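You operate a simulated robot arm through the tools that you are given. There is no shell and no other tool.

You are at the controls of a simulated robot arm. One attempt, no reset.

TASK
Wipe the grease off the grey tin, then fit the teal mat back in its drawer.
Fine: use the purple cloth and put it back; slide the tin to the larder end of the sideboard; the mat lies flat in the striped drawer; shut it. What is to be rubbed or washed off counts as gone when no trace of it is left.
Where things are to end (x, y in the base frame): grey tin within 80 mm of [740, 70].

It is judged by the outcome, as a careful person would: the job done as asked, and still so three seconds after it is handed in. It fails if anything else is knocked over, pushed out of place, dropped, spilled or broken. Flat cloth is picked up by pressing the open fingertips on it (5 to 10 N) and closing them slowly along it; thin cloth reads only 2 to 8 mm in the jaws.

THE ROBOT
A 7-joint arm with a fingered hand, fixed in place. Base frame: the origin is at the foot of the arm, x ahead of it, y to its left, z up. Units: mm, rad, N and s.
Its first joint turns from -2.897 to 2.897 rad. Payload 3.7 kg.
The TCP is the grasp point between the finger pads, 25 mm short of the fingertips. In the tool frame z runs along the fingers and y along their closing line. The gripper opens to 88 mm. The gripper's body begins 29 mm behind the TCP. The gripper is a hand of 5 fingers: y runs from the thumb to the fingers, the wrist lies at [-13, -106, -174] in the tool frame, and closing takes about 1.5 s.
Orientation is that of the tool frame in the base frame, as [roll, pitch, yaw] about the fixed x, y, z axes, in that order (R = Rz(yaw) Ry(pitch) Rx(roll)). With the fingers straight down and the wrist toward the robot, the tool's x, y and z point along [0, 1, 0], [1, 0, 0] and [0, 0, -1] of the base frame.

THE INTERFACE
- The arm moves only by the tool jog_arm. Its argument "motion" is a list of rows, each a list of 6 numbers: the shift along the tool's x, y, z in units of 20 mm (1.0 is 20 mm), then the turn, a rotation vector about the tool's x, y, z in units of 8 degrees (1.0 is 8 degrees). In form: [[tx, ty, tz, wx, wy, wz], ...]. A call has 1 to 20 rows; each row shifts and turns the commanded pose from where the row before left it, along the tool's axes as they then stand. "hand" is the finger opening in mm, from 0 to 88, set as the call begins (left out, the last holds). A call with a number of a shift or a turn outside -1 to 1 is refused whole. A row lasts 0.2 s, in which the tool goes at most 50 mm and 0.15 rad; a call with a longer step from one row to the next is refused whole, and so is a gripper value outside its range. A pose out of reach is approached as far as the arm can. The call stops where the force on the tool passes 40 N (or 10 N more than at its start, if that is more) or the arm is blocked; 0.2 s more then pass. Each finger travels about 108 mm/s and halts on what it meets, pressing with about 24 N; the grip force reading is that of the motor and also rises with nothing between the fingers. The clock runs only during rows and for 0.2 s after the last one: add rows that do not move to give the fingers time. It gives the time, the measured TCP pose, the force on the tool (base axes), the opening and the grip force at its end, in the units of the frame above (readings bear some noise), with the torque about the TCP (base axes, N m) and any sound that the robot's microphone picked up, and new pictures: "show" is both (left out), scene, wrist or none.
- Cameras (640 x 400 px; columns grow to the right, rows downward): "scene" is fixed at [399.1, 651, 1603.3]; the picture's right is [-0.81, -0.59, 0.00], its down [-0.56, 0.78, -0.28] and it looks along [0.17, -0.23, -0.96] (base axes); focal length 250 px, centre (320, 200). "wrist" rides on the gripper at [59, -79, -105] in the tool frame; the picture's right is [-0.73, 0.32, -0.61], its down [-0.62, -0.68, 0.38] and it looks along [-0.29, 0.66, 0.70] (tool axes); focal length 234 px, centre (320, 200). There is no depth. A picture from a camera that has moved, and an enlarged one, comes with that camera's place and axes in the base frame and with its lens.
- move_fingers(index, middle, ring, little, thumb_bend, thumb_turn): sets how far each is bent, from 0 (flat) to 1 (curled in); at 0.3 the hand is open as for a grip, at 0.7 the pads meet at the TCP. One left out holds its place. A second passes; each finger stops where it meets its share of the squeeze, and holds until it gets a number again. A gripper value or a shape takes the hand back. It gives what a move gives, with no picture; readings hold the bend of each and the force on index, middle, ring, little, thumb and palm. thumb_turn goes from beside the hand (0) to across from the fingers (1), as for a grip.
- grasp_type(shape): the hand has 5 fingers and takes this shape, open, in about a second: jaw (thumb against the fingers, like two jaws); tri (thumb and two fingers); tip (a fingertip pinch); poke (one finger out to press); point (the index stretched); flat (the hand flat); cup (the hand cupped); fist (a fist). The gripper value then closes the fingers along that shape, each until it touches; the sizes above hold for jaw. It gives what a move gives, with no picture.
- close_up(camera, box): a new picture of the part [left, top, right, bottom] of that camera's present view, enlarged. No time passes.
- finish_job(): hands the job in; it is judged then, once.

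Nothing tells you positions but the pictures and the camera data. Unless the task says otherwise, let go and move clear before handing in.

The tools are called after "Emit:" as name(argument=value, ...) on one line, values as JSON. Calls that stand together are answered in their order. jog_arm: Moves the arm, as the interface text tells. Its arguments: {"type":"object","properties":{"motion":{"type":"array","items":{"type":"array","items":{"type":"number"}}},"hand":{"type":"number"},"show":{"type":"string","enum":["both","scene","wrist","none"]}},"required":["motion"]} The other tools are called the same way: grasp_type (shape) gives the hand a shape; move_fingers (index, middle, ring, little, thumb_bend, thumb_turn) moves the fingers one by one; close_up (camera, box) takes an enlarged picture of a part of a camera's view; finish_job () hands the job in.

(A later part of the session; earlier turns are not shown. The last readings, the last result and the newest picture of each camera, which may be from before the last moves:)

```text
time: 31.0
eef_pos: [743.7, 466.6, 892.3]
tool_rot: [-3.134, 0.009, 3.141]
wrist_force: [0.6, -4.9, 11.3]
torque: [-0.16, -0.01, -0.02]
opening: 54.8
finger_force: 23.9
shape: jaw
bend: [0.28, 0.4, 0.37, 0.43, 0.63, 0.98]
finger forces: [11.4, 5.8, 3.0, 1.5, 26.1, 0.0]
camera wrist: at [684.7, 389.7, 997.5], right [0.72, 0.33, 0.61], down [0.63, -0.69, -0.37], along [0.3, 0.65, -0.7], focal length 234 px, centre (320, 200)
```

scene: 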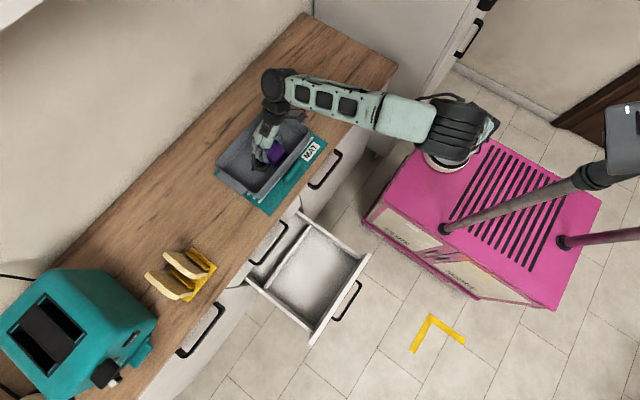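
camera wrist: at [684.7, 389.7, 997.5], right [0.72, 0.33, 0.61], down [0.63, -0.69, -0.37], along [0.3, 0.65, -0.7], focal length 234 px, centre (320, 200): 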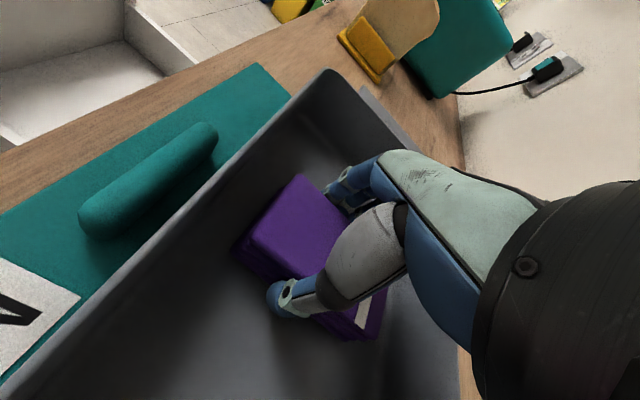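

The part swept so far is clean. I'll continue toward +y over the rest and come back.

Emit:
jog_arm(motion=[[0, 0.4, 0, 0, 0, 0], [0, 0.4, 0, 0, 0, 0], [0, 0.4, 0, 0, 0, 0], [0, 0.4, 0, 0, 0, 0], [0, 0.4, 0, 0, 0, 0], [0, 0.4, 0, 0, 0, 0], [0, 0.4, 0, 0, 0, 0], [0, -0.2, 0, 0, 0, 0], [0, -0.4, 0, 0, 0, 0], [0, -0.4, 0, 0, 0, 0], [0, -0.4, 0, 0, 0, 0], [0, -0.4, 0, 0, 0, 0], [0, -0.4, 0, 0, 0, 0], [0, -0.4, 0, 0, 0, 0], [0, -0.4, 0, 0, 0, 0], [0, -0.4, 0, 0, 0, 0]], show="both")

```text
time: 34.4
eef_pos: [742.8, 452.9, 892.5]
tool_rot: [-3.134, 0.009, -3.142]
wrist_force: [-0.6, 5.9, 21.7]
torque: [0.13, -0.1, 0.01]
opening: 54.9
finger_force: 24.1
shape: jaw
bend: [0.27, 0.38, 0.36, 0.41, 0.65, 0.98]
finger forces: [14.4, 7.9, 3.6, 2.4, 22.1, 0.0]
camera wrist: at [684.5, 377.6, 996.5], right [0.72, 0.33, 0.61], down [0.63, -0.68, -0.37], along [0.3, 0.65, -0.7], focal length 234 px, centre (320, 200)
```

scene: 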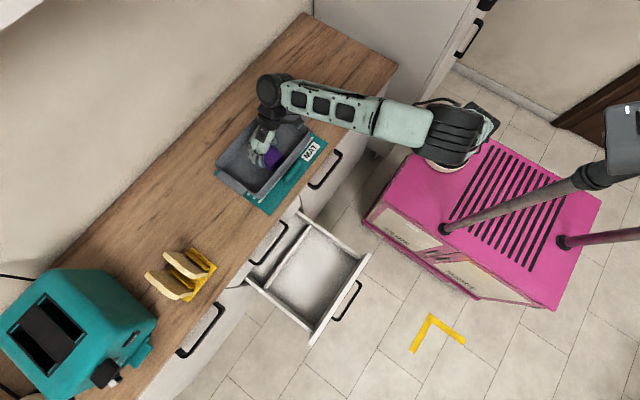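
wrist: 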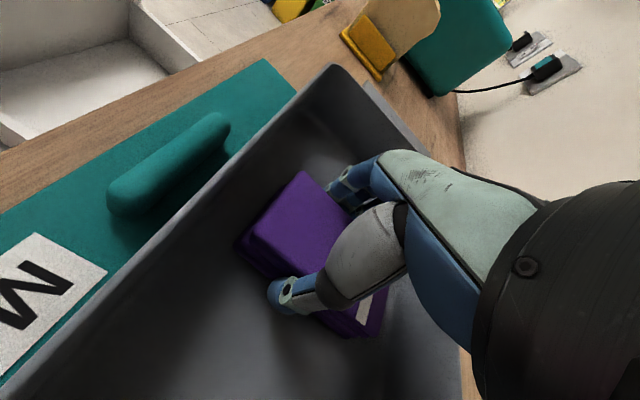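

I'll lift the cloth out and move aside to inspect the tin.

Emit:
jog_arm(motion=[[0, 0, -0.3, 0, 0, 0], [0, 0, -1, 0, 0, 0], [0, 0, -1, 0, 0, 0], [0, 0, -1, 0, 0, 0], [0, 0, -0.5, 0, 0, 0], [0, 0.6, 0, 0, 0, 0], [0.1, 0.9, 0, 0, 0, 0], [0.1, 0.9, 0, 0, 0, 0], [0.1, 0.9, 0, 0, 0, 0], [0.1, 0.9, 0, 0, 0, 0], [0.1, 0.9, 0, 0, 0, 0], [0.1, 0.9, 0, 0, 0, 0], [0.1, 0.9, 0, 0, 0, 0], [0.1, 0.9, 0, 0, 0, 0], [0.1, 0.9, 0, 0, 0, 0], [0, 0, 0, 0, 0, 0]], show="both")

Emit:
close_up(camera="scene", box=[200, 80, 360, 220])

```text
time: 37.8
eef_pos: [727.0, 628.8, 968.5]
tool_rot: [-3.132, 0.005, 3.139]
wrist_force: [-0.3, -0.5, -0.7]
torque: [0.06, 0.03, -0.01]
opening: 54.6
finger_force: 24.4
shape: jaw
bend: [0.28, 0.39, 0.36, 0.42, 0.65, 0.97]
finger forces: [12.6, 6.6, 3.1, 1.7, 23.9, 0.1]
camera wrist: at [668.3, 553.3, 1072.7], right [0.72, 0.33, 0.61], down [0.62, -0.69, -0.37], along [0.29, 0.65, -0.7], focal length 234 px, centre (320, 200)
```

scene: 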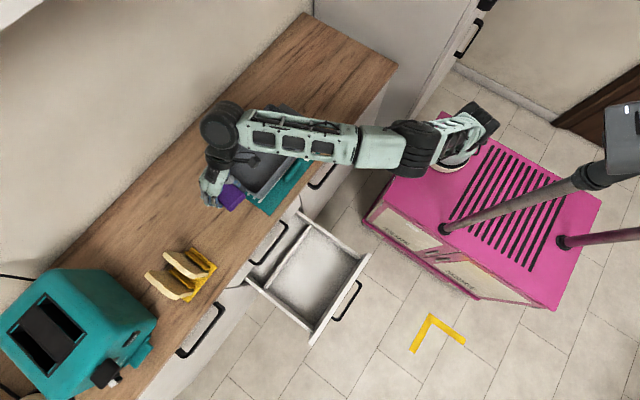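
wrist: 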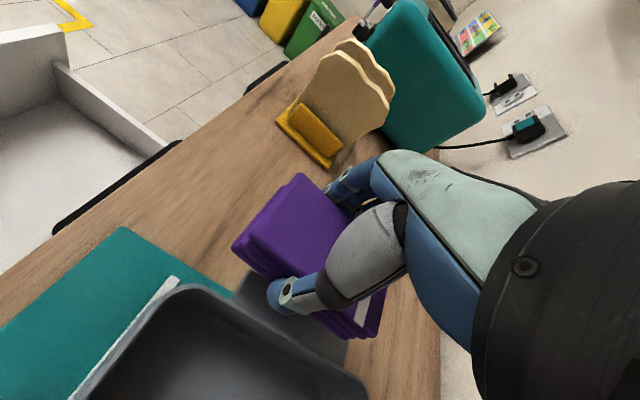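

```text
2.86 times, centred on (280, 150) of scene
camera zoom: at [399.1, 651.0, 1603.3], right [-0.81, -0.59, 0.0], down [-0.56, 0.78, -0.28], along [0.17, -0.23, -0.96], focal length 716 px, centre (434, 343)
```

zoom: 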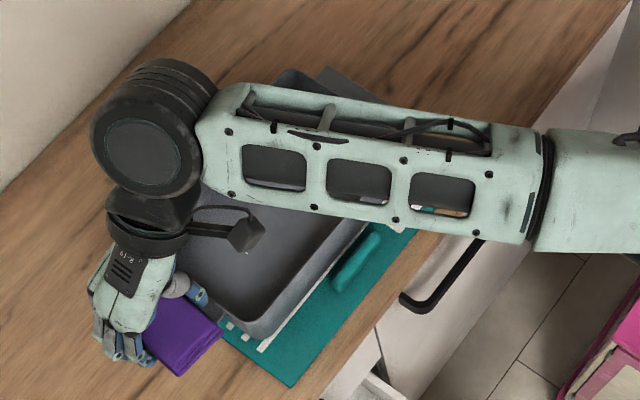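

The forearm hides the tin from the scene camera, so I'll swing to the other side and use the wrist camera to inspect the whole inside.

Emit:
jog_arm(motion=[[0, -0.6, -0.4, 0, 0, 0], [0, -1, -0.4, 0, 0, 0], [0, -1, -0.4, 0, 0, 0], [0, -1, -0.4, 0, 0, 0], [0, -1, 0, 0, 0, 0], [0, -1, 0, 0, 0, 0], [0, -1, 0, 0, 0, 0], [0, -1, 0, 0, 0, 0], [0, -1, 0, 0, 0, 0], [0, -1, 0, 0, 0, 0], [0, -1, 0, 0, 0, 0], [0, -1, 0, 0, 0, 0], [0, -1, 0, 0, 0, 0], [0, -1, 0, 0, 0, 0], [0, -1, 0, 0, 0, 0], [0, -1, 0, 0, 0, 0], [0, -0.8, 0, 0, 0, 0], [0, 0, 0, 0, 0, 0]], show="both")

Emit:
close_up(camera="wrist", box=[120, 80, 440, 280])

Emit:
close_up(camera="scene", box=[200, 80, 360, 220])

```text
time: 41.6
eef_pos: [726.6, 301.1, 1002.2]
tool_rot: [-3.133, 0.005, 3.14]
wrist_force: [-0.4, 0.3, -0.2]
torque: [-0.04, 0.0, -0.02]
opening: 54.9
finger_force: 23.7
shape: jaw
bend: [0.28, 0.39, 0.36, 0.42, 0.65, 0.97]
finger forces: [12.6, 6.6, 3.1, 1.7, 23.9, 0.0]
camera wrist: at [668.2, 224.9, 1107.4], right [0.72, 0.33, 0.61], down [0.63, -0.69, -0.37], along [0.29, 0.65, -0.7], focal length 234 px, centre (320, 200)
```

scene: 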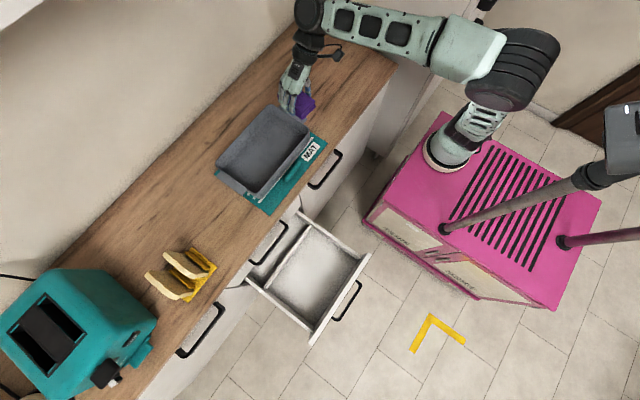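
wrist: 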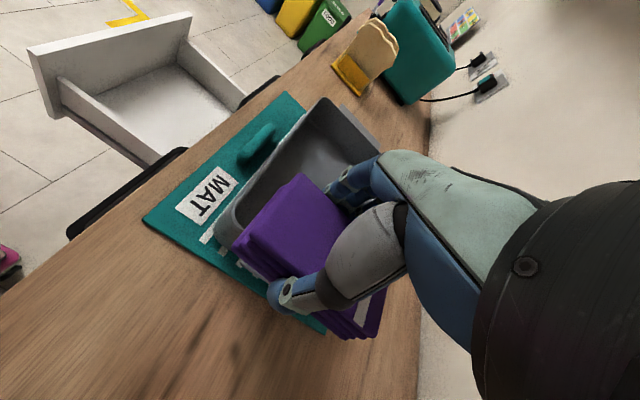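

```text
2.00 times, centred on (280, 180) of wrist
camera zoom: at [668.2, 224.9, 1107.4], right [0.72, 0.33, 0.61], down [0.63, -0.69, -0.37], along [0.29, 0.65, -0.7], focal length 468 px, centre (400, 240)
```

zoom: 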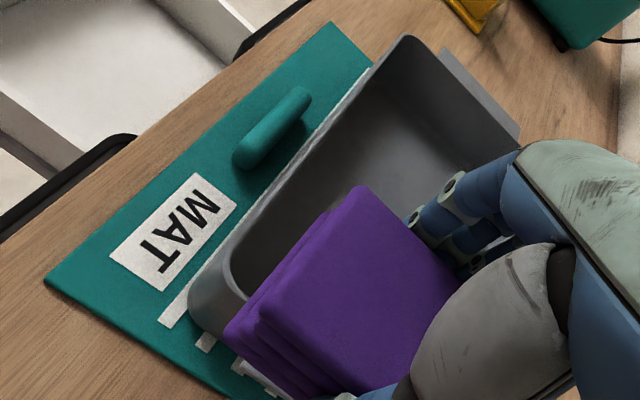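

```text
2.86 times, centred on (280, 150) of scene
camera zoom: at [399.1, 651.0, 1603.3], right [-0.81, -0.59, 0.0], down [-0.56, 0.78, -0.28], along [0.17, -0.23, -0.96], focal length 716 px, centre (434, 343)
```

zoom: 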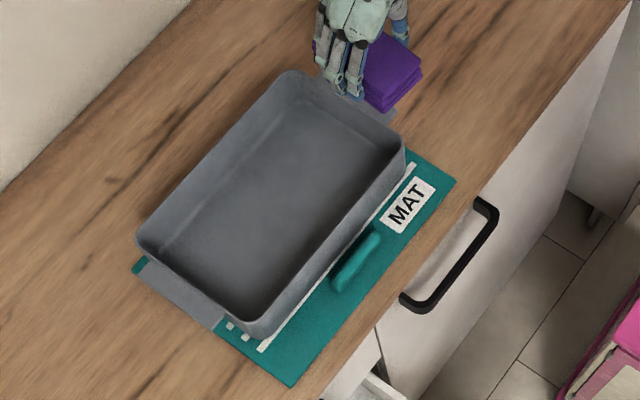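

The scene view is now clear and the tin looks clean. I'll enlarge it to check for faint traces.

Emit:
close_up(camera="scene", box=[230, 100, 310, 200])

Emit:
close_up(camera="scene", box=[245, 110, 295, 150])

```text
4.00 times, centred on (270, 150) of scene
camera zoom: at [399.1, 651.0, 1603.3], right [-0.81, -0.59, 0.0], down [-0.56, 0.78, -0.28], along [0.17, -0.23, -0.96], focal length 1002 px, centre (520, 400)
```

zoom: 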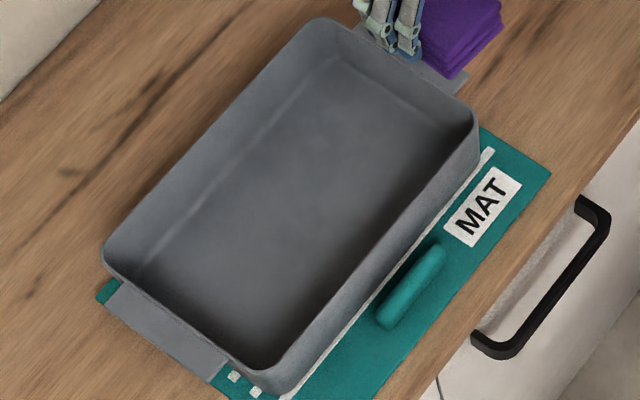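

```text
10.00 times, centred on (270, 130) of scene
camera zoom: at [399.1, 651.0, 1603.3], right [-0.81, -0.59, 0.0], down [-0.56, 0.78, -0.28], along [0.17, -0.23, -0.96], focal length 2506 px, centre (820, 900)
```

zoom: 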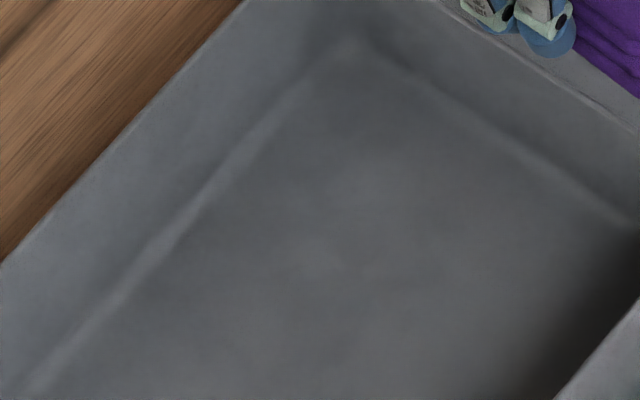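

The tin is clean. Now I'll carry the cloth back to its original place.

Emit:
jog_arm(motion=[[0, 0.6, 0, 0, 0, 0], [0, 1, 0, 0, 0, 0], [0, 1, 0, 0, 0, 0], [0, 1, 0, 0, 0, 0], [0, 1, 0, 0, 0, 0], [0, 1, 0, 0, 0, 0], [0, 1, 0, 0, 0, 0], [0, 1, 0, 0, 0, 0], [0, 1, 0, 0, 0, 0], [0, 1, 0, 0, 0, 0], [0, 1, 0, 0, 0, 0], [0, 1, 0, 0, 0, 0], [0, 1, 0, 0, 0, 0], [0.15, 1, 0.2, 0, 0, 0], [0.15, 1, 0.3, 0, 0, 0], [0.15, 1, 0.3, 0, 0, 0], [0.15, 1, 0.4, 0, 0, 0], [0.2, 1, 0.4, 0, 0, 0], [0.2, 1, 0.4, 0, 0, 0], [0, 1, 0, 0, 0, 0]], show="none")

```text
time: 45.8
eef_pos: [708.3, 695.7, 957.8]
tool_rot: [-3.133, 0.005, 3.14]
wrist_force: [-0.1, -0.2, -1.1]
torque: [0.03, 0.0, 0.04]
opening: 54.7
finger_force: 23.9
shape: jaw
bend: [0.28, 0.39, 0.36, 0.42, 0.65, 0.97]
finger forces: [12.4, 6.5, 2.9, 1.7, 23.8, 0.0]
```

Emit:
jog_arm(motion=[[0.07, 0.58, 0.2, 0, 0, 0], [0, 0, 1, 0, 0, 0], [0, 0, 1, 0, 0, 0], [0, 0, 0.8, 0, 0, 0], [0, 0, 0.4, 0, 0, 0], [0, 0, 0.1, 0, 0, 0], [0, 0, 0.1, 0, 0, 0], [0, 0, 0, 0, 0, 0]], show="wrist")

```text
time: 47.6
eef_pos: [705.4, 704.8, 885.5]
tool_rot: [-3.133, 0.005, 3.14]
wrist_force: [-0.4, -1.0, 0.2]
torque: [0.03, 0.03, 0.01]
opening: 54.8
finger_force: 24.3
shape: jaw
bend: [0.28, 0.39, 0.36, 0.42, 0.65, 0.97]
finger forces: [12.5, 6.5, 3.0, 1.6, 23.6, 0.0]
camera wrist: at [646.6, 628.8, 991.1], right [0.72, 0.33, 0.61], down [0.63, -0.69, -0.37], along [0.29, 0.65, -0.7], focal length 234 px, centre (320, 200)
```

wrist: 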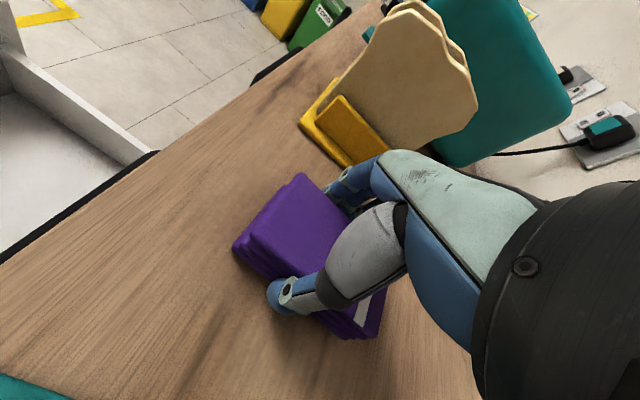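

Emit:
jog_arm(motion=[[-0.07, 0.12, 0, 0, 0, 0], [0, 0, 0.05, 0, 0, 0], [0, 0, 0.05, 0, 0, 0], [0, 0, 0.05, 0, 0, 0], [0, 0, 0, 0, 0, 0]], show="none")

```text
time: 48.8
eef_pos: [705.3, 706.7, 882.6]
tool_rot: [-3.134, 0.005, 3.139]
wrist_force: [1.5, 0.1, 2.3]
torque: [-0.03, 0.03, 0.01]
opening: 54.8
finger_force: 23.9
shape: jaw
bend: [0.28, 0.39, 0.36, 0.42, 0.65, 0.98]
finger forces: [12.5, 6.6, 3.2, 1.8, 23.9, 0.0]
```

Touching the table lightly. Releasing the cloth and rising.

Emit:
jog_arm(motion=[[0, 0, 0, 0, 0, 0], [0, 0, 0, 0, 0, 0], [0, 0, 0, 0, 0, 0], [0, 0, 0, 0, 0, 0], [0, 0, -0.5, 0, 0, 0], [0, 0, -1, 0, 0, 0], [0, 0, -1, 0, 0, 0], [0, 0, -1, 0, 0, 0], [0, 0, 0, 0, 0, 0]], hand=88, show="both")

Emit:
close_up(camera="scene", box=[130, 190, 290, 310])

```text
time: 50.8
eef_pos: [705.6, 705.6, 952.3]
tool_rot: [-3.133, 0.006, 3.14]
wrist_force: [0.3, 1.8, -0.1]
torque: [-0.03, 0.01, 0.03]
opening: 87.8
finger_force: 0.1
shape: jaw
bend: [0.3, 0.3, 0.3, 0.3, 0.3, 0.98]
finger forces: [0.0, 0.1, 0.0, 0.0, 0.0, 0.1]
camera wrist: at [647.7, 629.2, 1057.2], right [0.72, 0.33, 0.61], down [0.63, -0.69, -0.37], along [0.29, 0.65, -0.7], focal length 234 px, centre (320, 200)
```

scene: 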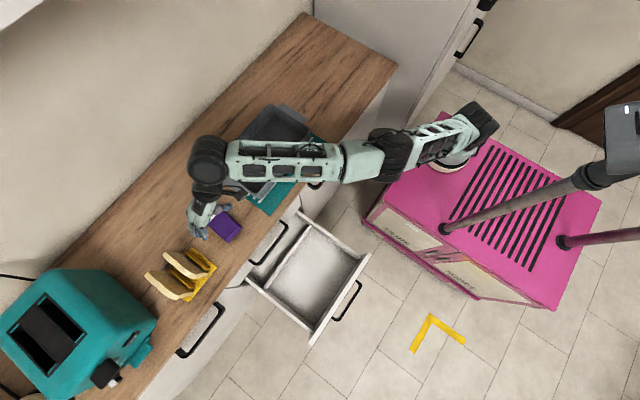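
wrist: 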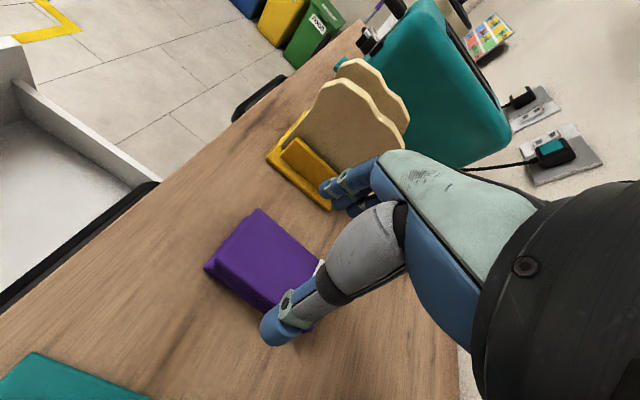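

```text
3.33 times, centred on (210, 250) of scene
camera zoom: at [399.1, 651.0, 1603.3], right [-0.81, -0.59, 0.0], down [-0.56, 0.78, -0.28], along [0.17, -0.23, -0.96], focal length 835 px, centre (687, 33)
```

zoom: 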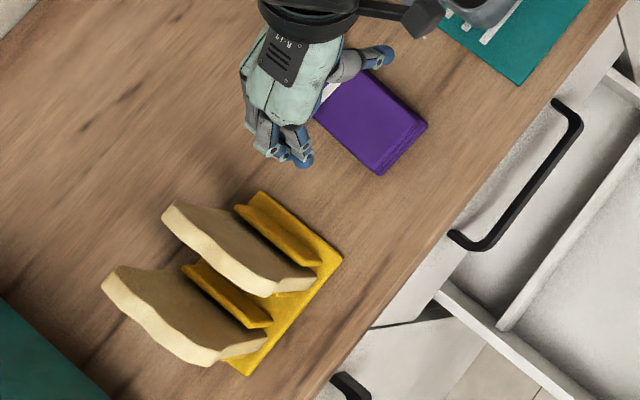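

The cloth is back exactly where it lay. Next I'll look at the tin's near end and tab before pushing it.

Emit:
jog_arm(motion=[[0, -0.5, -1, 0, 0, 0], [-0.3, -1, -0.5, 0, 0, 0], [-0.4, -1, 0, 0, 0, 0], [-0.4, -1, 0, 0, 0, 0], [0, 0, 0, 0, 0, 0]], show="wrist")

Emit:
close_up(camera="wrist", box=[0, 180, 400, 400])

Emit:
close_up(camera="scene", box=[205, 140, 285, 200])

```text
time: 52.0
eef_pos: [728.5, 636.7, 983.5]
tool_rot: [-3.132, 0.007, -3.141]
wrist_force: [0.2, 0.9, 0.4]
torque: [0.0, -0.04, -0.04]
opening: 87.7
finger_force: 0.0
shape: jaw
bend: [0.3, 0.3, 0.3, 0.3, 0.3, 0.98]
finger forces: [0.1, 0.1, 0.0, 0.0, 0.0, 0.0]
camera wrist: at [670.4, 559.9, 1088.0], right [0.72, 0.33, 0.61], down [0.63, -0.69, -0.37], along [0.29, 0.65, -0.7], focal length 234 px, centre (320, 200)
```

wrist: 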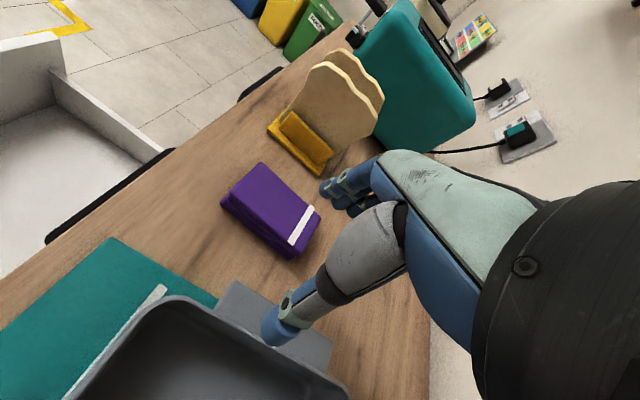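

```text
1.60 times, centred on (200, 290) of wrist
camera zoom: at [670.4, 559.9, 1088.0], right [0.72, 0.33, 0.61], down [0.63, -0.69, -0.37], along [0.29, 0.65, -0.7], focal length 375 px, centre (512, 56)
```

zoom: 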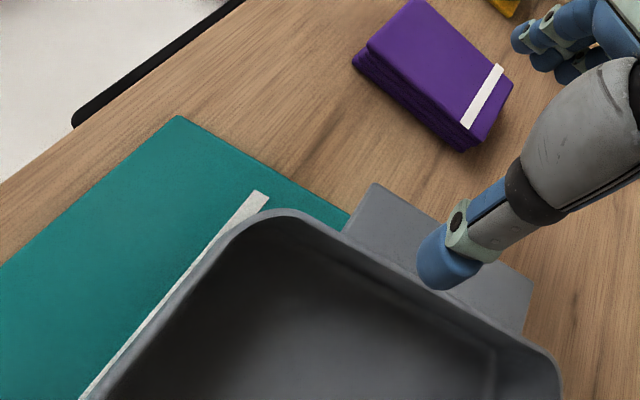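

```text
6.67 times, centred on (245, 170) of scene
camera zoom: at [399.1, 651.0, 1603.3], right [-0.81, -0.59, 0.0], down [-0.56, 0.78, -0.28], along [0.17, -0.23, -0.96], focal length 1670 px, centre (820, 400)
```

zoom: 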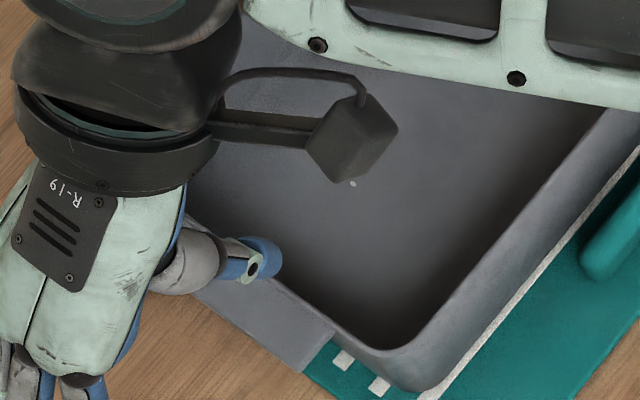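

The tab's end is at about y=610, z≈908 and x 711–813. I'll straddle the end wall with the thumb inside the tin and the fingers beyond the tab, then drag the tin toward −y.

Emit:
jog_arm(motion=[[-0.2, -0.8, 0, 0, 0, 0], [-0.2, -0.8, 0, 0, 0, 0], [-0.2, -0.75, 0, 0, 0, 0], [0, 0, 1, 0, 0, 0], [0, 0, 1, 0, 0, 0], [0, 0, 1, 0, 0, 0], [0, 0, 0, 0, 0, 0]], show="both")

Emit:
close_up(camera="scene", box=[190, 110, 310, 220])

```text
time: 53.6
eef_pos: [740.2, 589.1, 922.9]
tool_rot: [-3.134, 0.005, -3.142]
wrist_force: [0.2, 0.0, -0.4]
torque: [-0.03, -0.02, -0.01]
opening: 87.7
finger_force: 0.0
shape: jaw
bend: [0.3, 0.3, 0.3, 0.3, 0.3, 0.98]
finger forces: [0.1, 0.0, 0.0, 0.0, 0.0, 0.0]
camera wrist: at [681.6, 512.5, 1027.9], right [0.72, 0.33, 0.61], down [0.63, -0.69, -0.37], along [0.29, 0.65, -0.7], focal length 234 px, centre (320, 200)
```

scene: 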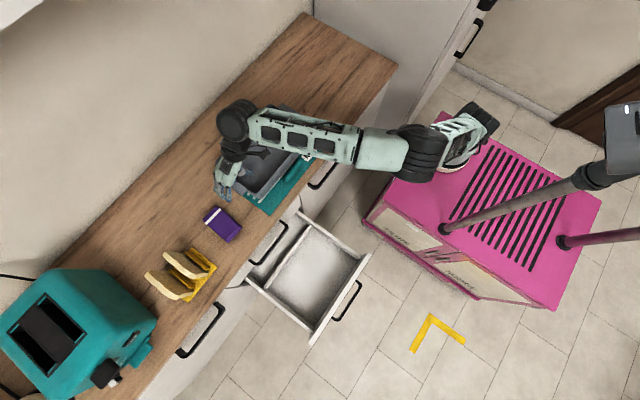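
wrist: 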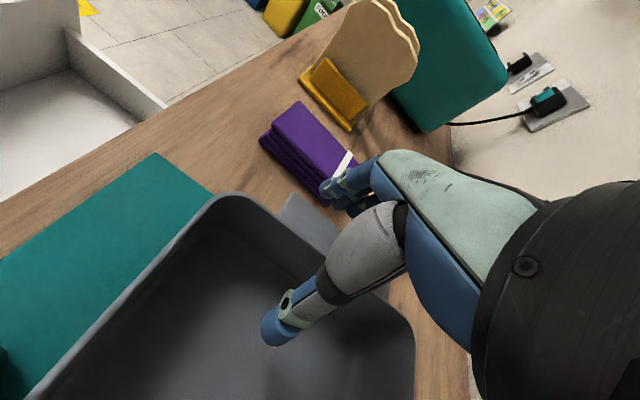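

```text
3.64 times, centred on (250, 165) of scene
camera zoom: at [399.1, 651.0, 1603.3], right [-0.81, -0.59, 0.0], down [-0.56, 0.78, -0.28], along [0.17, -0.23, -0.96], focal length 911 px, centre (574, 327)
```

zoom: 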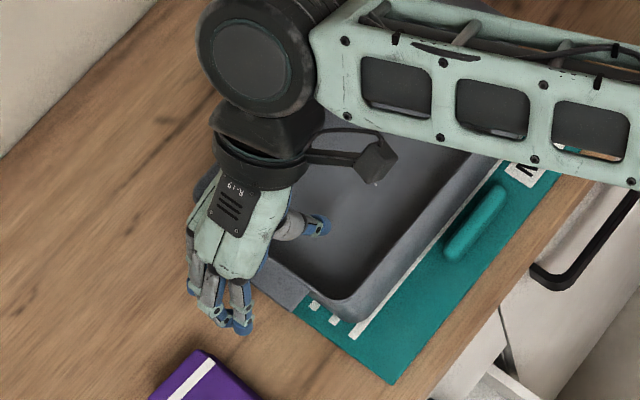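

The thumb is inside and the fingers are beyond the tab. I'll lower a bit more and close gently around the end wall.

Emit:
jog_arm(motion=[[0, 0, 0.5, 0, 0, 0], [0, 0, 0.35, 0, 0, 0], [0, 0, 0, 0, 0, 0]], hand=88, show="none")

Emit:
jog_arm(motion=[[0, 0, 0, 0, 0, 0], [0, 0, 0, 0, 0, 0], [0, 0, 0, 0, 0, 0]], hand=50, show="both")

```text
time: 54.4
eef_pos: [740.6, 589.0, 906.8]
tool_rot: [-3.131, 0.008, 3.14]
wrist_force: [0.2, 0.3, 0.0]
torque: [-0.03, -0.02, -0.01]
opening: 87.7
finger_force: 0.1
shape: jaw
bend: [0.3, 0.3, 0.3, 0.3, 0.3, 0.98]
finger forces: [0.0, 0.1, 0.0, 0.0, 0.0, 0.0]
```

```text
time: 55.2
eef_pos: [741.6, 589.4, 906.7]
tool_rot: [-3.134, 0.005, 3.141]
wrist_force: [0.2, 0.1, -1.1]
torque: [0.03, 0.01, 0.01]
opening: 50.6
finger_force: 0.1
shape: jaw
bend: [0.74, 0.42, 0.38, 0.44, 0.66, 1.0]
finger forces: [0.0, 0.0, 0.1, 0.1, 0.0, 0.0]
camera wrist: at [683.0, 513.2, 1012.4], right [0.72, 0.33, 0.61], down [0.63, -0.69, -0.37], along [0.29, 0.65, -0.7], focal length 234 px, centre (320, 200)
```

scene: 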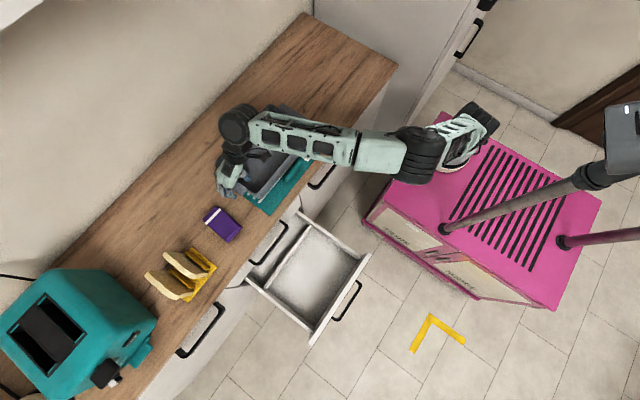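
wrist: 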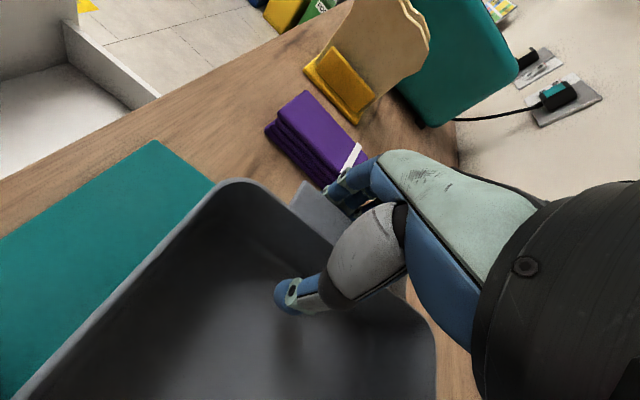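

Emit:
jog_arm(motion=[[0, 0, 0, 0, 0, 0], [0, 0, 0, 0, 0, 0], [0, 0, 0, 0, 0, 0]], hand=38, show="none")

Emit:
close_up(camera="scene", box=[190, 110, 310, 220])

Emit:
close_up(camera="wrist", box=[200, 120, 440, 360])

```text
time: 56.0
eef_pos: [740.2, 590.5, 907.7]
tool_rot: [-3.133, 0.004, 3.14]
wrist_force: [-0.2, -0.5, 0.1]
torque: [0.01, 0.03, 0.0]
opening: 38.3
finger_force: 0.2
shape: jaw
bend: [0.74, 0.47, 0.44, 0.42, 0.72, 1.0]
finger forces: [0.0, 0.1, 0.0, 0.0, 0.1, 0.0]
```

```text
3.64 times, centred on (250, 165) of scene
camera zoom: at [399.1, 651.0, 1603.3], right [-0.81, -0.59, 0.0], down [-0.56, 0.78, -0.28], along [0.17, -0.23, -0.96], focal length 911 px, centre (574, 327)
```

zoom: 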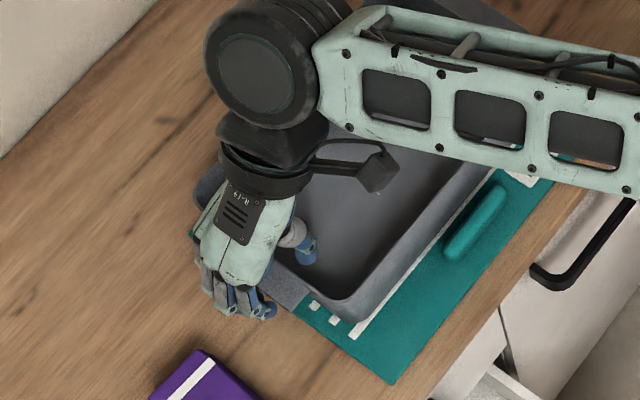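

```text
1.67 times, centred on (320, 240) of wrist
camera zoom: at [683.0, 513.2, 1012.4], right [0.72, 0.33, 0.61], down [0.63, -0.69, -0.37], along [0.29, 0.65, -0.7], focal length 390 px, centre (320, 133)
```

zoom: 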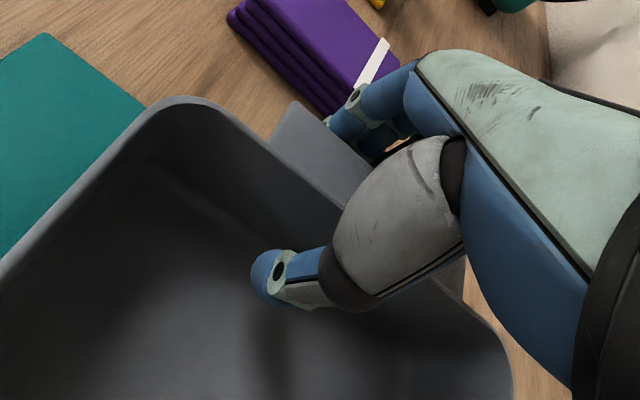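

No contact yet, so it's a loose cage. I'll start pulling toward −y slowly and watch the forces.

Emit:
jog_arm(motion=[[0, -0.4, 0, 0, 0, 0], [0, -0.4, 0, 0, 0, 0], [0, -0.4, 0, 0, 0, 0], [0, -0.4, 0, 0, 0, 0], [0, 0, 0, 0, 0, 0]], show="both")

Emit:
close_up(camera="scene", box=[190, 90, 350, 220])

```text
time: 57.2
eef_pos: [741.1, 557.0, 907.6]
tool_rot: [-3.132, 0.005, 3.141]
wrist_force: [-0.3, 3.7, 0.1]
torque: [0.01, -0.02, 0.13]
opening: 38.6
finger_force: 0.0
shape: jaw
bend: [0.74, 0.47, 0.44, 0.42, 0.72, 1.0]
finger forces: [0.7, 0.0, 0.1, 3.0, 0.0, 0.1]
camera wrist: at [682.0, 480.2, 1012.0], right [0.72, 0.33, 0.61], down [0.63, -0.69, -0.37], along [0.29, 0.65, -0.7], focal length 234 px, centre (320, 200)
```

scene: 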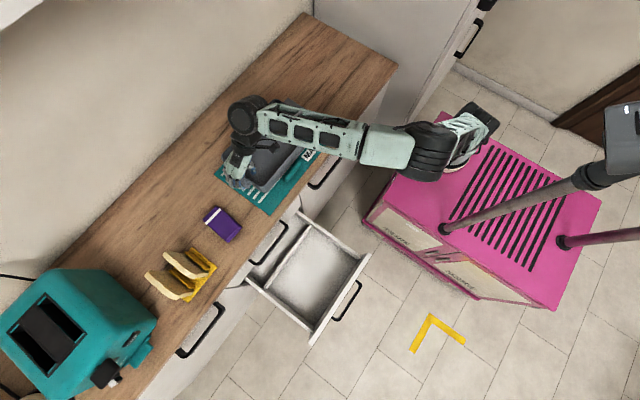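
wrist: 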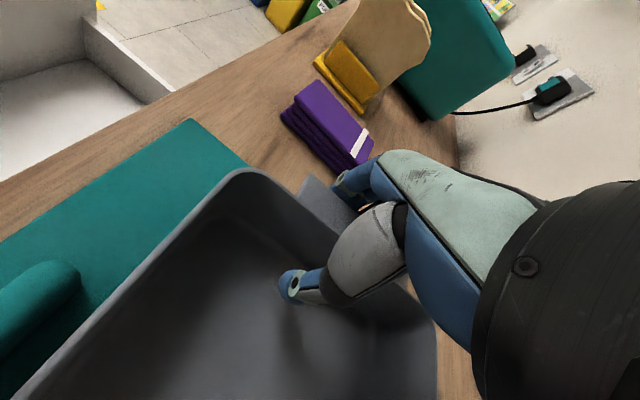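

```text
3.08 times, centred on (270, 155) of scene
camera zoom: at [399.1, 651.0, 1603.3], right [-0.81, -0.59, 0.0], down [-0.56, 0.78, -0.28], along [0.17, -0.23, -0.96], focal length 771 px, centre (474, 338)
```

zoom: 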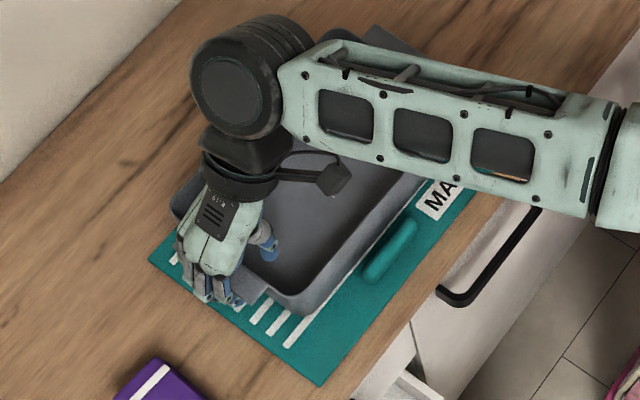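

The tin slides and the mat stays put, with only about 4 N of force. Continuing the slide.

Emit:
jog_arm(motion=[[0, -0.4, 0, 0, 0, 0], [0, -0.5, 0, 0, 0, 0], [0, -0.6, 0, 0, 0, 0], [0, -0.6, 0, 0, 0, 0], [0, -0.6, 0, 0, 0, 0], [0, -0.6, 0, 0, 0, 0], [0, -0.6, 0, 0, 0, 0], [0, -0.6, 0, 0, 0, 0], [0, -0.6, 0, 0, 0, 0], [0, -0.6, 0, 0, 0, 0], [0, -0.6, 0, 0, 0, 0], [0, -0.6, 0, 0, 0, 0]], show="both")

Emit:
close_up(camera="scene", box=[190, 40, 390, 220])

```text
time: 59.8
eef_pos: [740.5, 421.6, 908.2]
tool_rot: [-3.132, 0.006, -3.141]
wrist_force: [0.8, 5.8, 2.3]
torque: [-0.01, -0.03, 0.09]
opening: 39.3
finger_force: 0.1
shape: jaw
bend: [0.74, 0.47, 0.44, 0.42, 0.72, 1.0]
finger forces: [1.8, 0.0, 0.0, 2.7, 0.0, 0.1]
camera wrist: at [681.9, 344.4, 1013.5], right [0.72, 0.33, 0.61], down [0.63, -0.68, -0.37], along [0.29, 0.65, -0.7], focal length 234 px, centre (320, 200)
```

scene: 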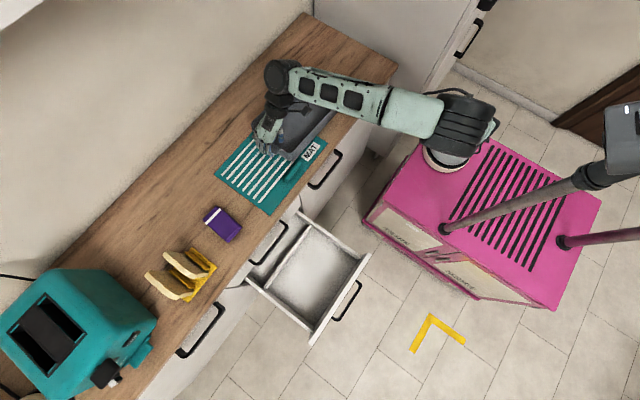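
wrist: 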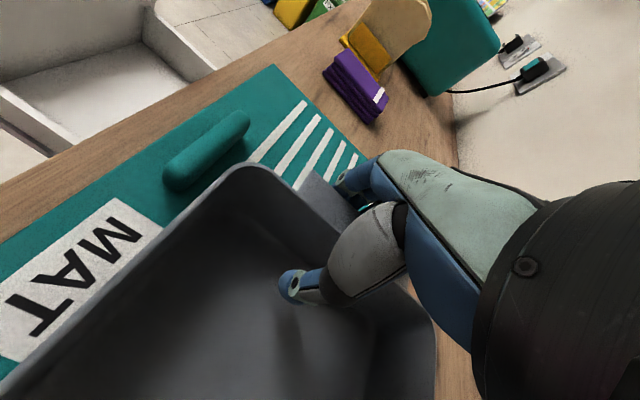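

```text
2.22 times, centred on (290, 130) of scene
camera zoom: at [399.1, 651.0, 1603.3], right [-0.81, -0.59, 0.0], down [-0.56, 0.78, -0.28], along [0.17, -0.23, -0.96], focal length 557 px, centre (387, 356)
```

zoom: 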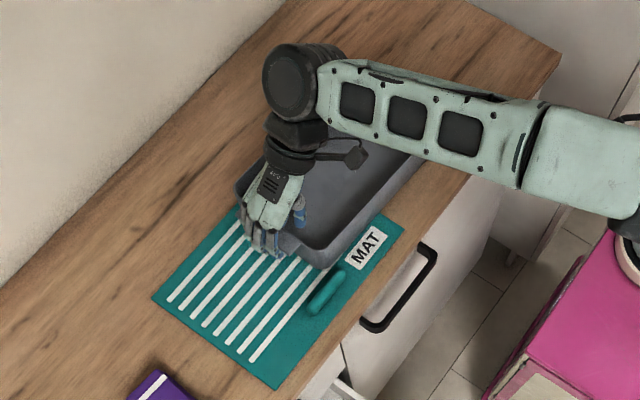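

The mat is unmoved, and it turns out to have white stripes. Continuing the slide to the larder end.

Emit:
jog_arm(motion=[[0, -0.4, 0, 0, 0, 0], [0, -0.6, 0, 0, 0, 0], [0, -0.6, 0, 0, 0, 0], [0, -0.6, 0, 0, 0, 0], [0, -0.6, 0, 0, 0, 0], [0, -0.6, 0, 0, 0, 0], [0, -0.6, 0, 0, 0, 0], [0, -0.6, 0, 0, 0, 0], [0, -0.6, 0, 0, 0, 0], [0, -0.6, 0, 0, 0, 0], [0, -0.6, 0, 0, 0, 0], [0, -0.6, 0, 0, 0, 0], [0, -0.6, 0, 0, 0, 0], [0, -0.6, 0, 0, 0, 0], [0, -0.4, 0, 0, 0, 0]], show="both")

Emit:
close_up(camera="scene", box=[220, 0, 420, 180])

```text
time: 63.0
eef_pos: [740.0, 247.0, 908.7]
tool_rot: [-3.133, 0.006, 3.139]
wrist_force: [-0.5, 1.5, -0.1]
torque: [0.0, -0.02, -0.01]
opening: 38.8
finger_force: 0.1
shape: jaw
bend: [0.74, 0.47, 0.44, 0.42, 0.72, 1.0]
finger forces: [0.9, 0.1, 0.0, 0.5, 0.0, 0.0]
camera wrist: at [681.6, 171.0, 1014.7], right [0.72, 0.33, 0.61], down [0.63, -0.69, -0.37], along [0.29, 0.65, -0.7], focal length 234 px, centre (320, 200)
```

scene: 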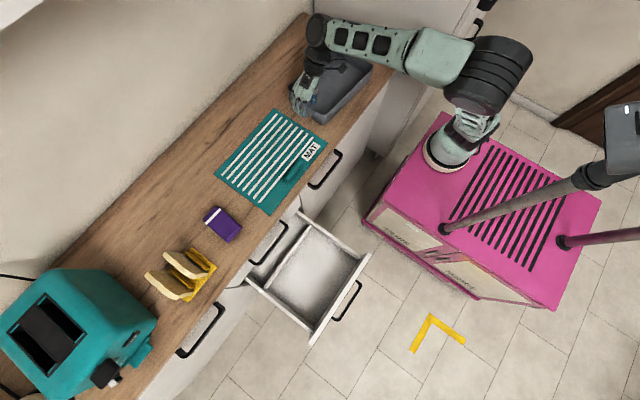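
wrist: 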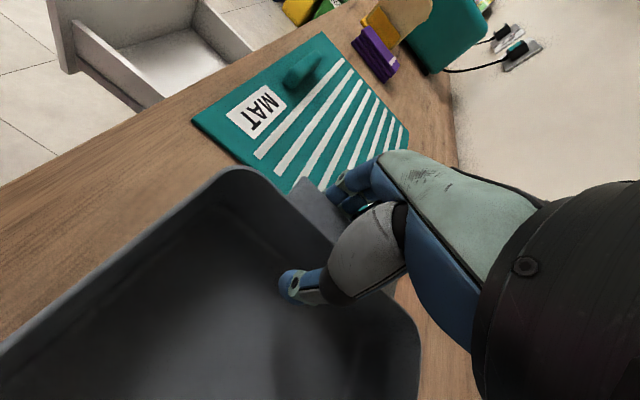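

```text
2.22 times, centred on (320, 90) of scene
camera zoom: at [399.1, 651.0, 1603.3], right [-0.81, -0.59, 0.0], down [-0.56, 0.78, -0.28], along [0.17, -0.23, -0.96], focal length 557 px, centre (320, 444)
```

zoom: 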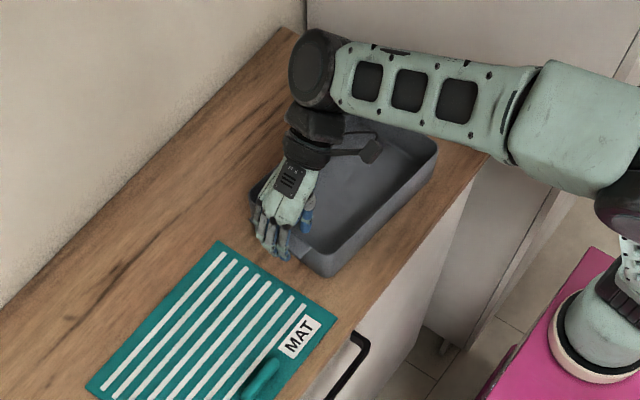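

The tin's centre is now about (740, 137). I'll move another 45 mm to bring it to roughly y=92.

Emit:
jog_arm(motion=[[0, -0.4, 0, 0, 0, 0], [0, -0.5, 0, 0, 0, 0], [0, -0.5, 0, 0, 0, 0], [0, -0.5, 0, 0, 0, 0], [0, -0.4, 0, 0, 0, 0], [0, 0.1, 0, 0, 0, 0], [0, 0, 0, 0, 0, 0]], show="both")

Emit:
close_up(camera="scene", box=[240, 0, 420, 150])

```text
time: 64.6
eef_pos: [739.9, 203.3, 910.7]
tool_rot: [-3.132, 0.004, 3.139]
wrist_force: [0.4, 0.3, -0.9]
torque: [0.0, 0.03, -0.01]
opening: 38.5
finger_force: 0.2
shape: jaw
bend: [0.74, 0.47, 0.44, 0.42, 0.72, 1.0]
finger forces: [0.1, 0.0, 0.0, 0.0, 0.0, 0.0]
camera wrist: at [681.1, 127.2, 1015.2], right [0.72, 0.33, 0.61], down [0.62, -0.69, -0.37], along [0.29, 0.65, -0.7], focal length 234 px, centre (320, 200)
```

scene: 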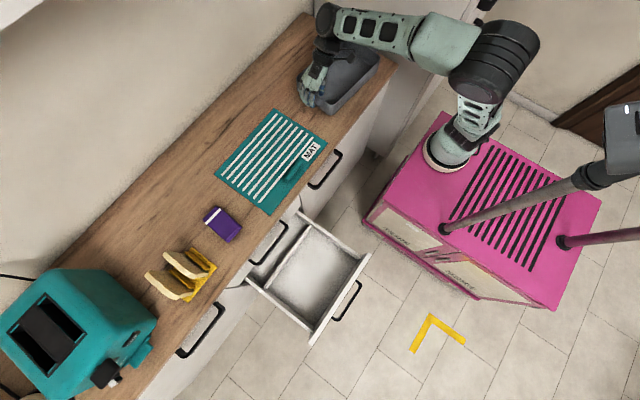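
wrist: 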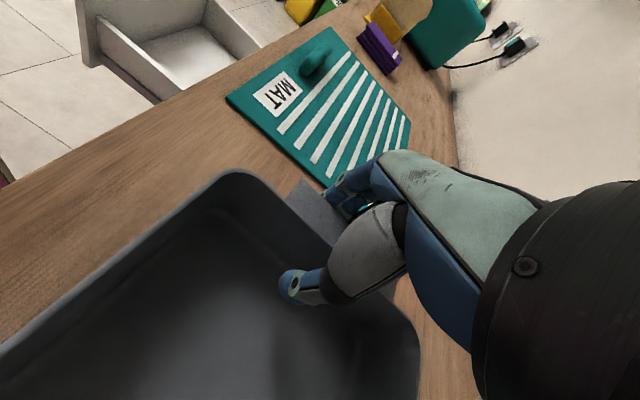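

```text
2.67 times, centred on (330, 75) of scene
camera zoom: at [399.1, 651.0, 1603.3], right [-0.81, -0.59, 0.0], down [-0.56, 0.78, -0.28], along [0.17, -0.23, -0.96], focal length 668 px, centre (293, 533)
```

zoom: 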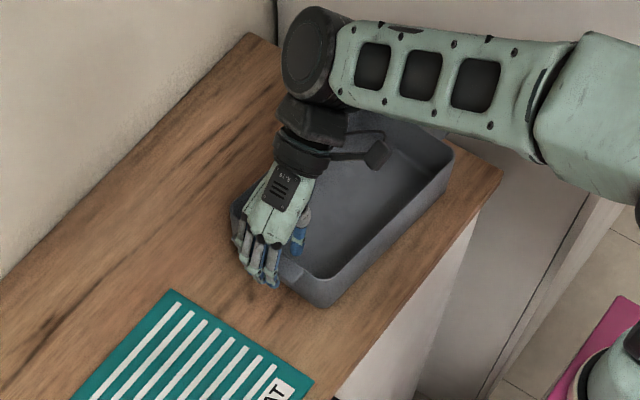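

The tin's centre is about (730, 91), well within the target. I'll open the hand and rise clear.

Emit:
jog_arm(motion=[[0, 0, 0, 0, 0, 0], [0, 0, 0, 0, 0, 0], [0, 0, 0, 0, 0, 0], [0, 0, 0, 0, 0, 0]], hand=88, show="none")

Emit:
jog_arm(motion=[[0, 0, -0.4, 0, 0, 0], [0, 0, -0.8, 0, 0, 0], [0, 0, -1, 0, 0, 0], [0, 0, -1, 0, 0, 0], [0, 0, -1, 0, 0, 0], [0, 0.8, -0.5, 0, 0, 0], [0, 1, 0, 0, 0, 0], [0, 0, 0, 0, 0, 0]], show="both")

Emit:
close_up(camera="scene", box=[240, 0, 420, 150])

```text
time: 65.6
eef_pos: [739.5, 202.4, 909.7]
tool_rot: [-3.134, 0.006, 3.139]
wrist_force: [0.8, 0.1, -0.4]
torque: [0.03, 0.01, -0.01]
opening: 87.6
finger_force: 0.1
shape: jaw
bend: [0.3, 0.3, 0.3, 0.3, 0.3, 0.98]
finger forces: [0.1, 0.0, 0.0, 0.1, 0.0, 0.0]
```

```text
time: 67.4
eef_pos: [739.4, 240.0, 1004.6]
tool_rot: [-3.134, 0.005, 3.14]
wrist_force: [-0.7, 0.0, -0.7]
torque: [-0.02, -0.01, 0.01]
opening: 87.5
finger_force: 0.1
shape: jaw
bend: [0.3, 0.3, 0.3, 0.3, 0.3, 0.98]
finger forces: [0.0, 0.0, 0.1, 0.0, 0.0, 0.0]
camera wrist: at [681.0, 164.3, 1110.3], right [0.72, 0.33, 0.61], down [0.63, -0.69, -0.37], along [0.29, 0.65, -0.7], focal length 234 px, centre (320, 200)
```

scene: 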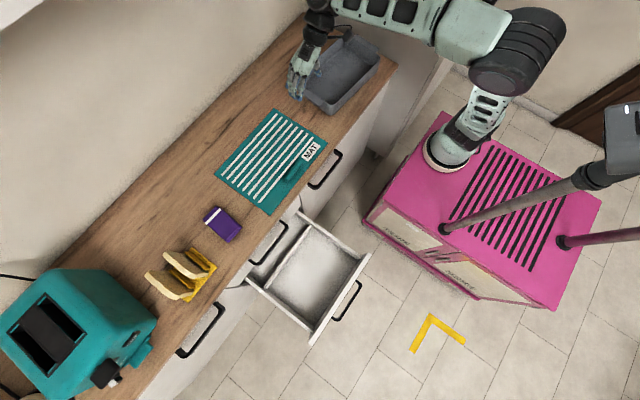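
wrist: 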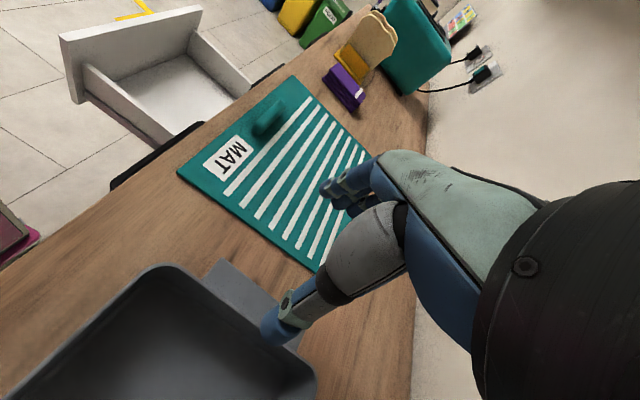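

```text
2.67 times, centred on (330, 75) of scene
camera zoom: at [399.1, 651.0, 1603.3], right [-0.81, -0.59, 0.0], down [-0.56, 0.78, -0.28], along [0.17, -0.23, -0.96], focal length 668 px, centre (293, 533)
```

zoom: 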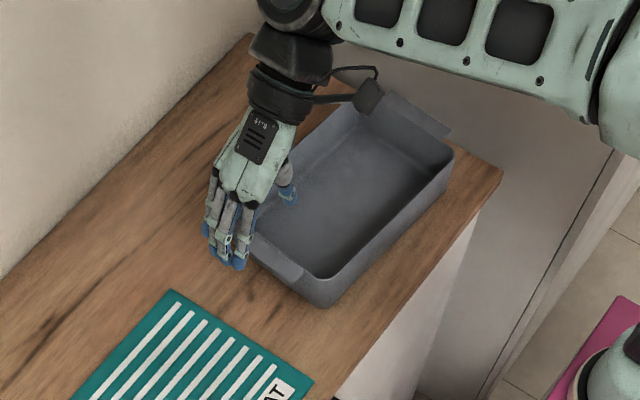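

The tin is in place at the larder end with some margin. Next I'll move toward the drawer to measure its bay and check its front for stripes.

Emit:
jog_arm(motion=[[0.4, 1, 0, 0, 0, 0], [0.4, 1, 0, 0, 0, 0], [0.4, 1, 0, 0, 0, 0], [0.4, 1, 0, 0, 0, 0], [0.5, 1, 0, 0, 0, 0], [0.5, 1, 0, 0, 0, 0], [0.5, 1, 0, 0, 0, 0], [0.5, 1, 0, 0, 0, 0], [0.6, 1, 0, 0, 0, 0], [0.6, 1, 0, 0, 0, 0], [0.6, 1, 0, 0, 0, 0], [0.6, 1, 0, 0, 0, 0], [0.6, 1, 0, 0, 0, 0], [0.8, 1, 0, 0, 0, 0], [0.8, 1, 0.1, 0, 0, 0], [0.8, 1, 0.1, 0, 0, 0], [1, 0, 0.2, 0, 0, 0], [1, 0, 0.2, 0, 0, 0], [1, 0, 0.2, 0, 0, 0], [0, 0, 0, 0, 0, 0]], show="both")

```text
time: 71.6
eef_pos: [511.4, 554.1, 984.7]
tool_rot: [-3.135, 0.005, 3.115]
wrist_force: [0.1, 0.0, 0.0]
torque: [-0.02, 0.01, 0.01]
opening: 87.6
finger_force: 0.1
shape: jaw
bend: [0.3, 0.3, 0.3, 0.3, 0.3, 0.98]
finger forces: [0.0, 0.1, 0.0, 0.0, 0.0, 0.0]
camera wrist: at [451.7, 478.9, 1090.7], right [0.73, 0.31, 0.61], down [0.61, -0.7, -0.37], along [0.31, 0.64, -0.7], focal length 234 px, centre (320, 200)
```

scene: 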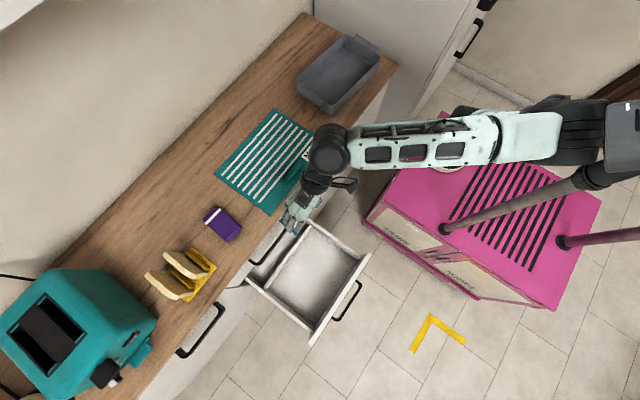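
wrist: 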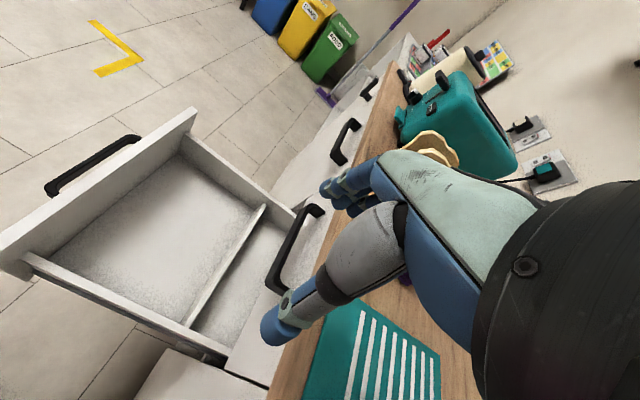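

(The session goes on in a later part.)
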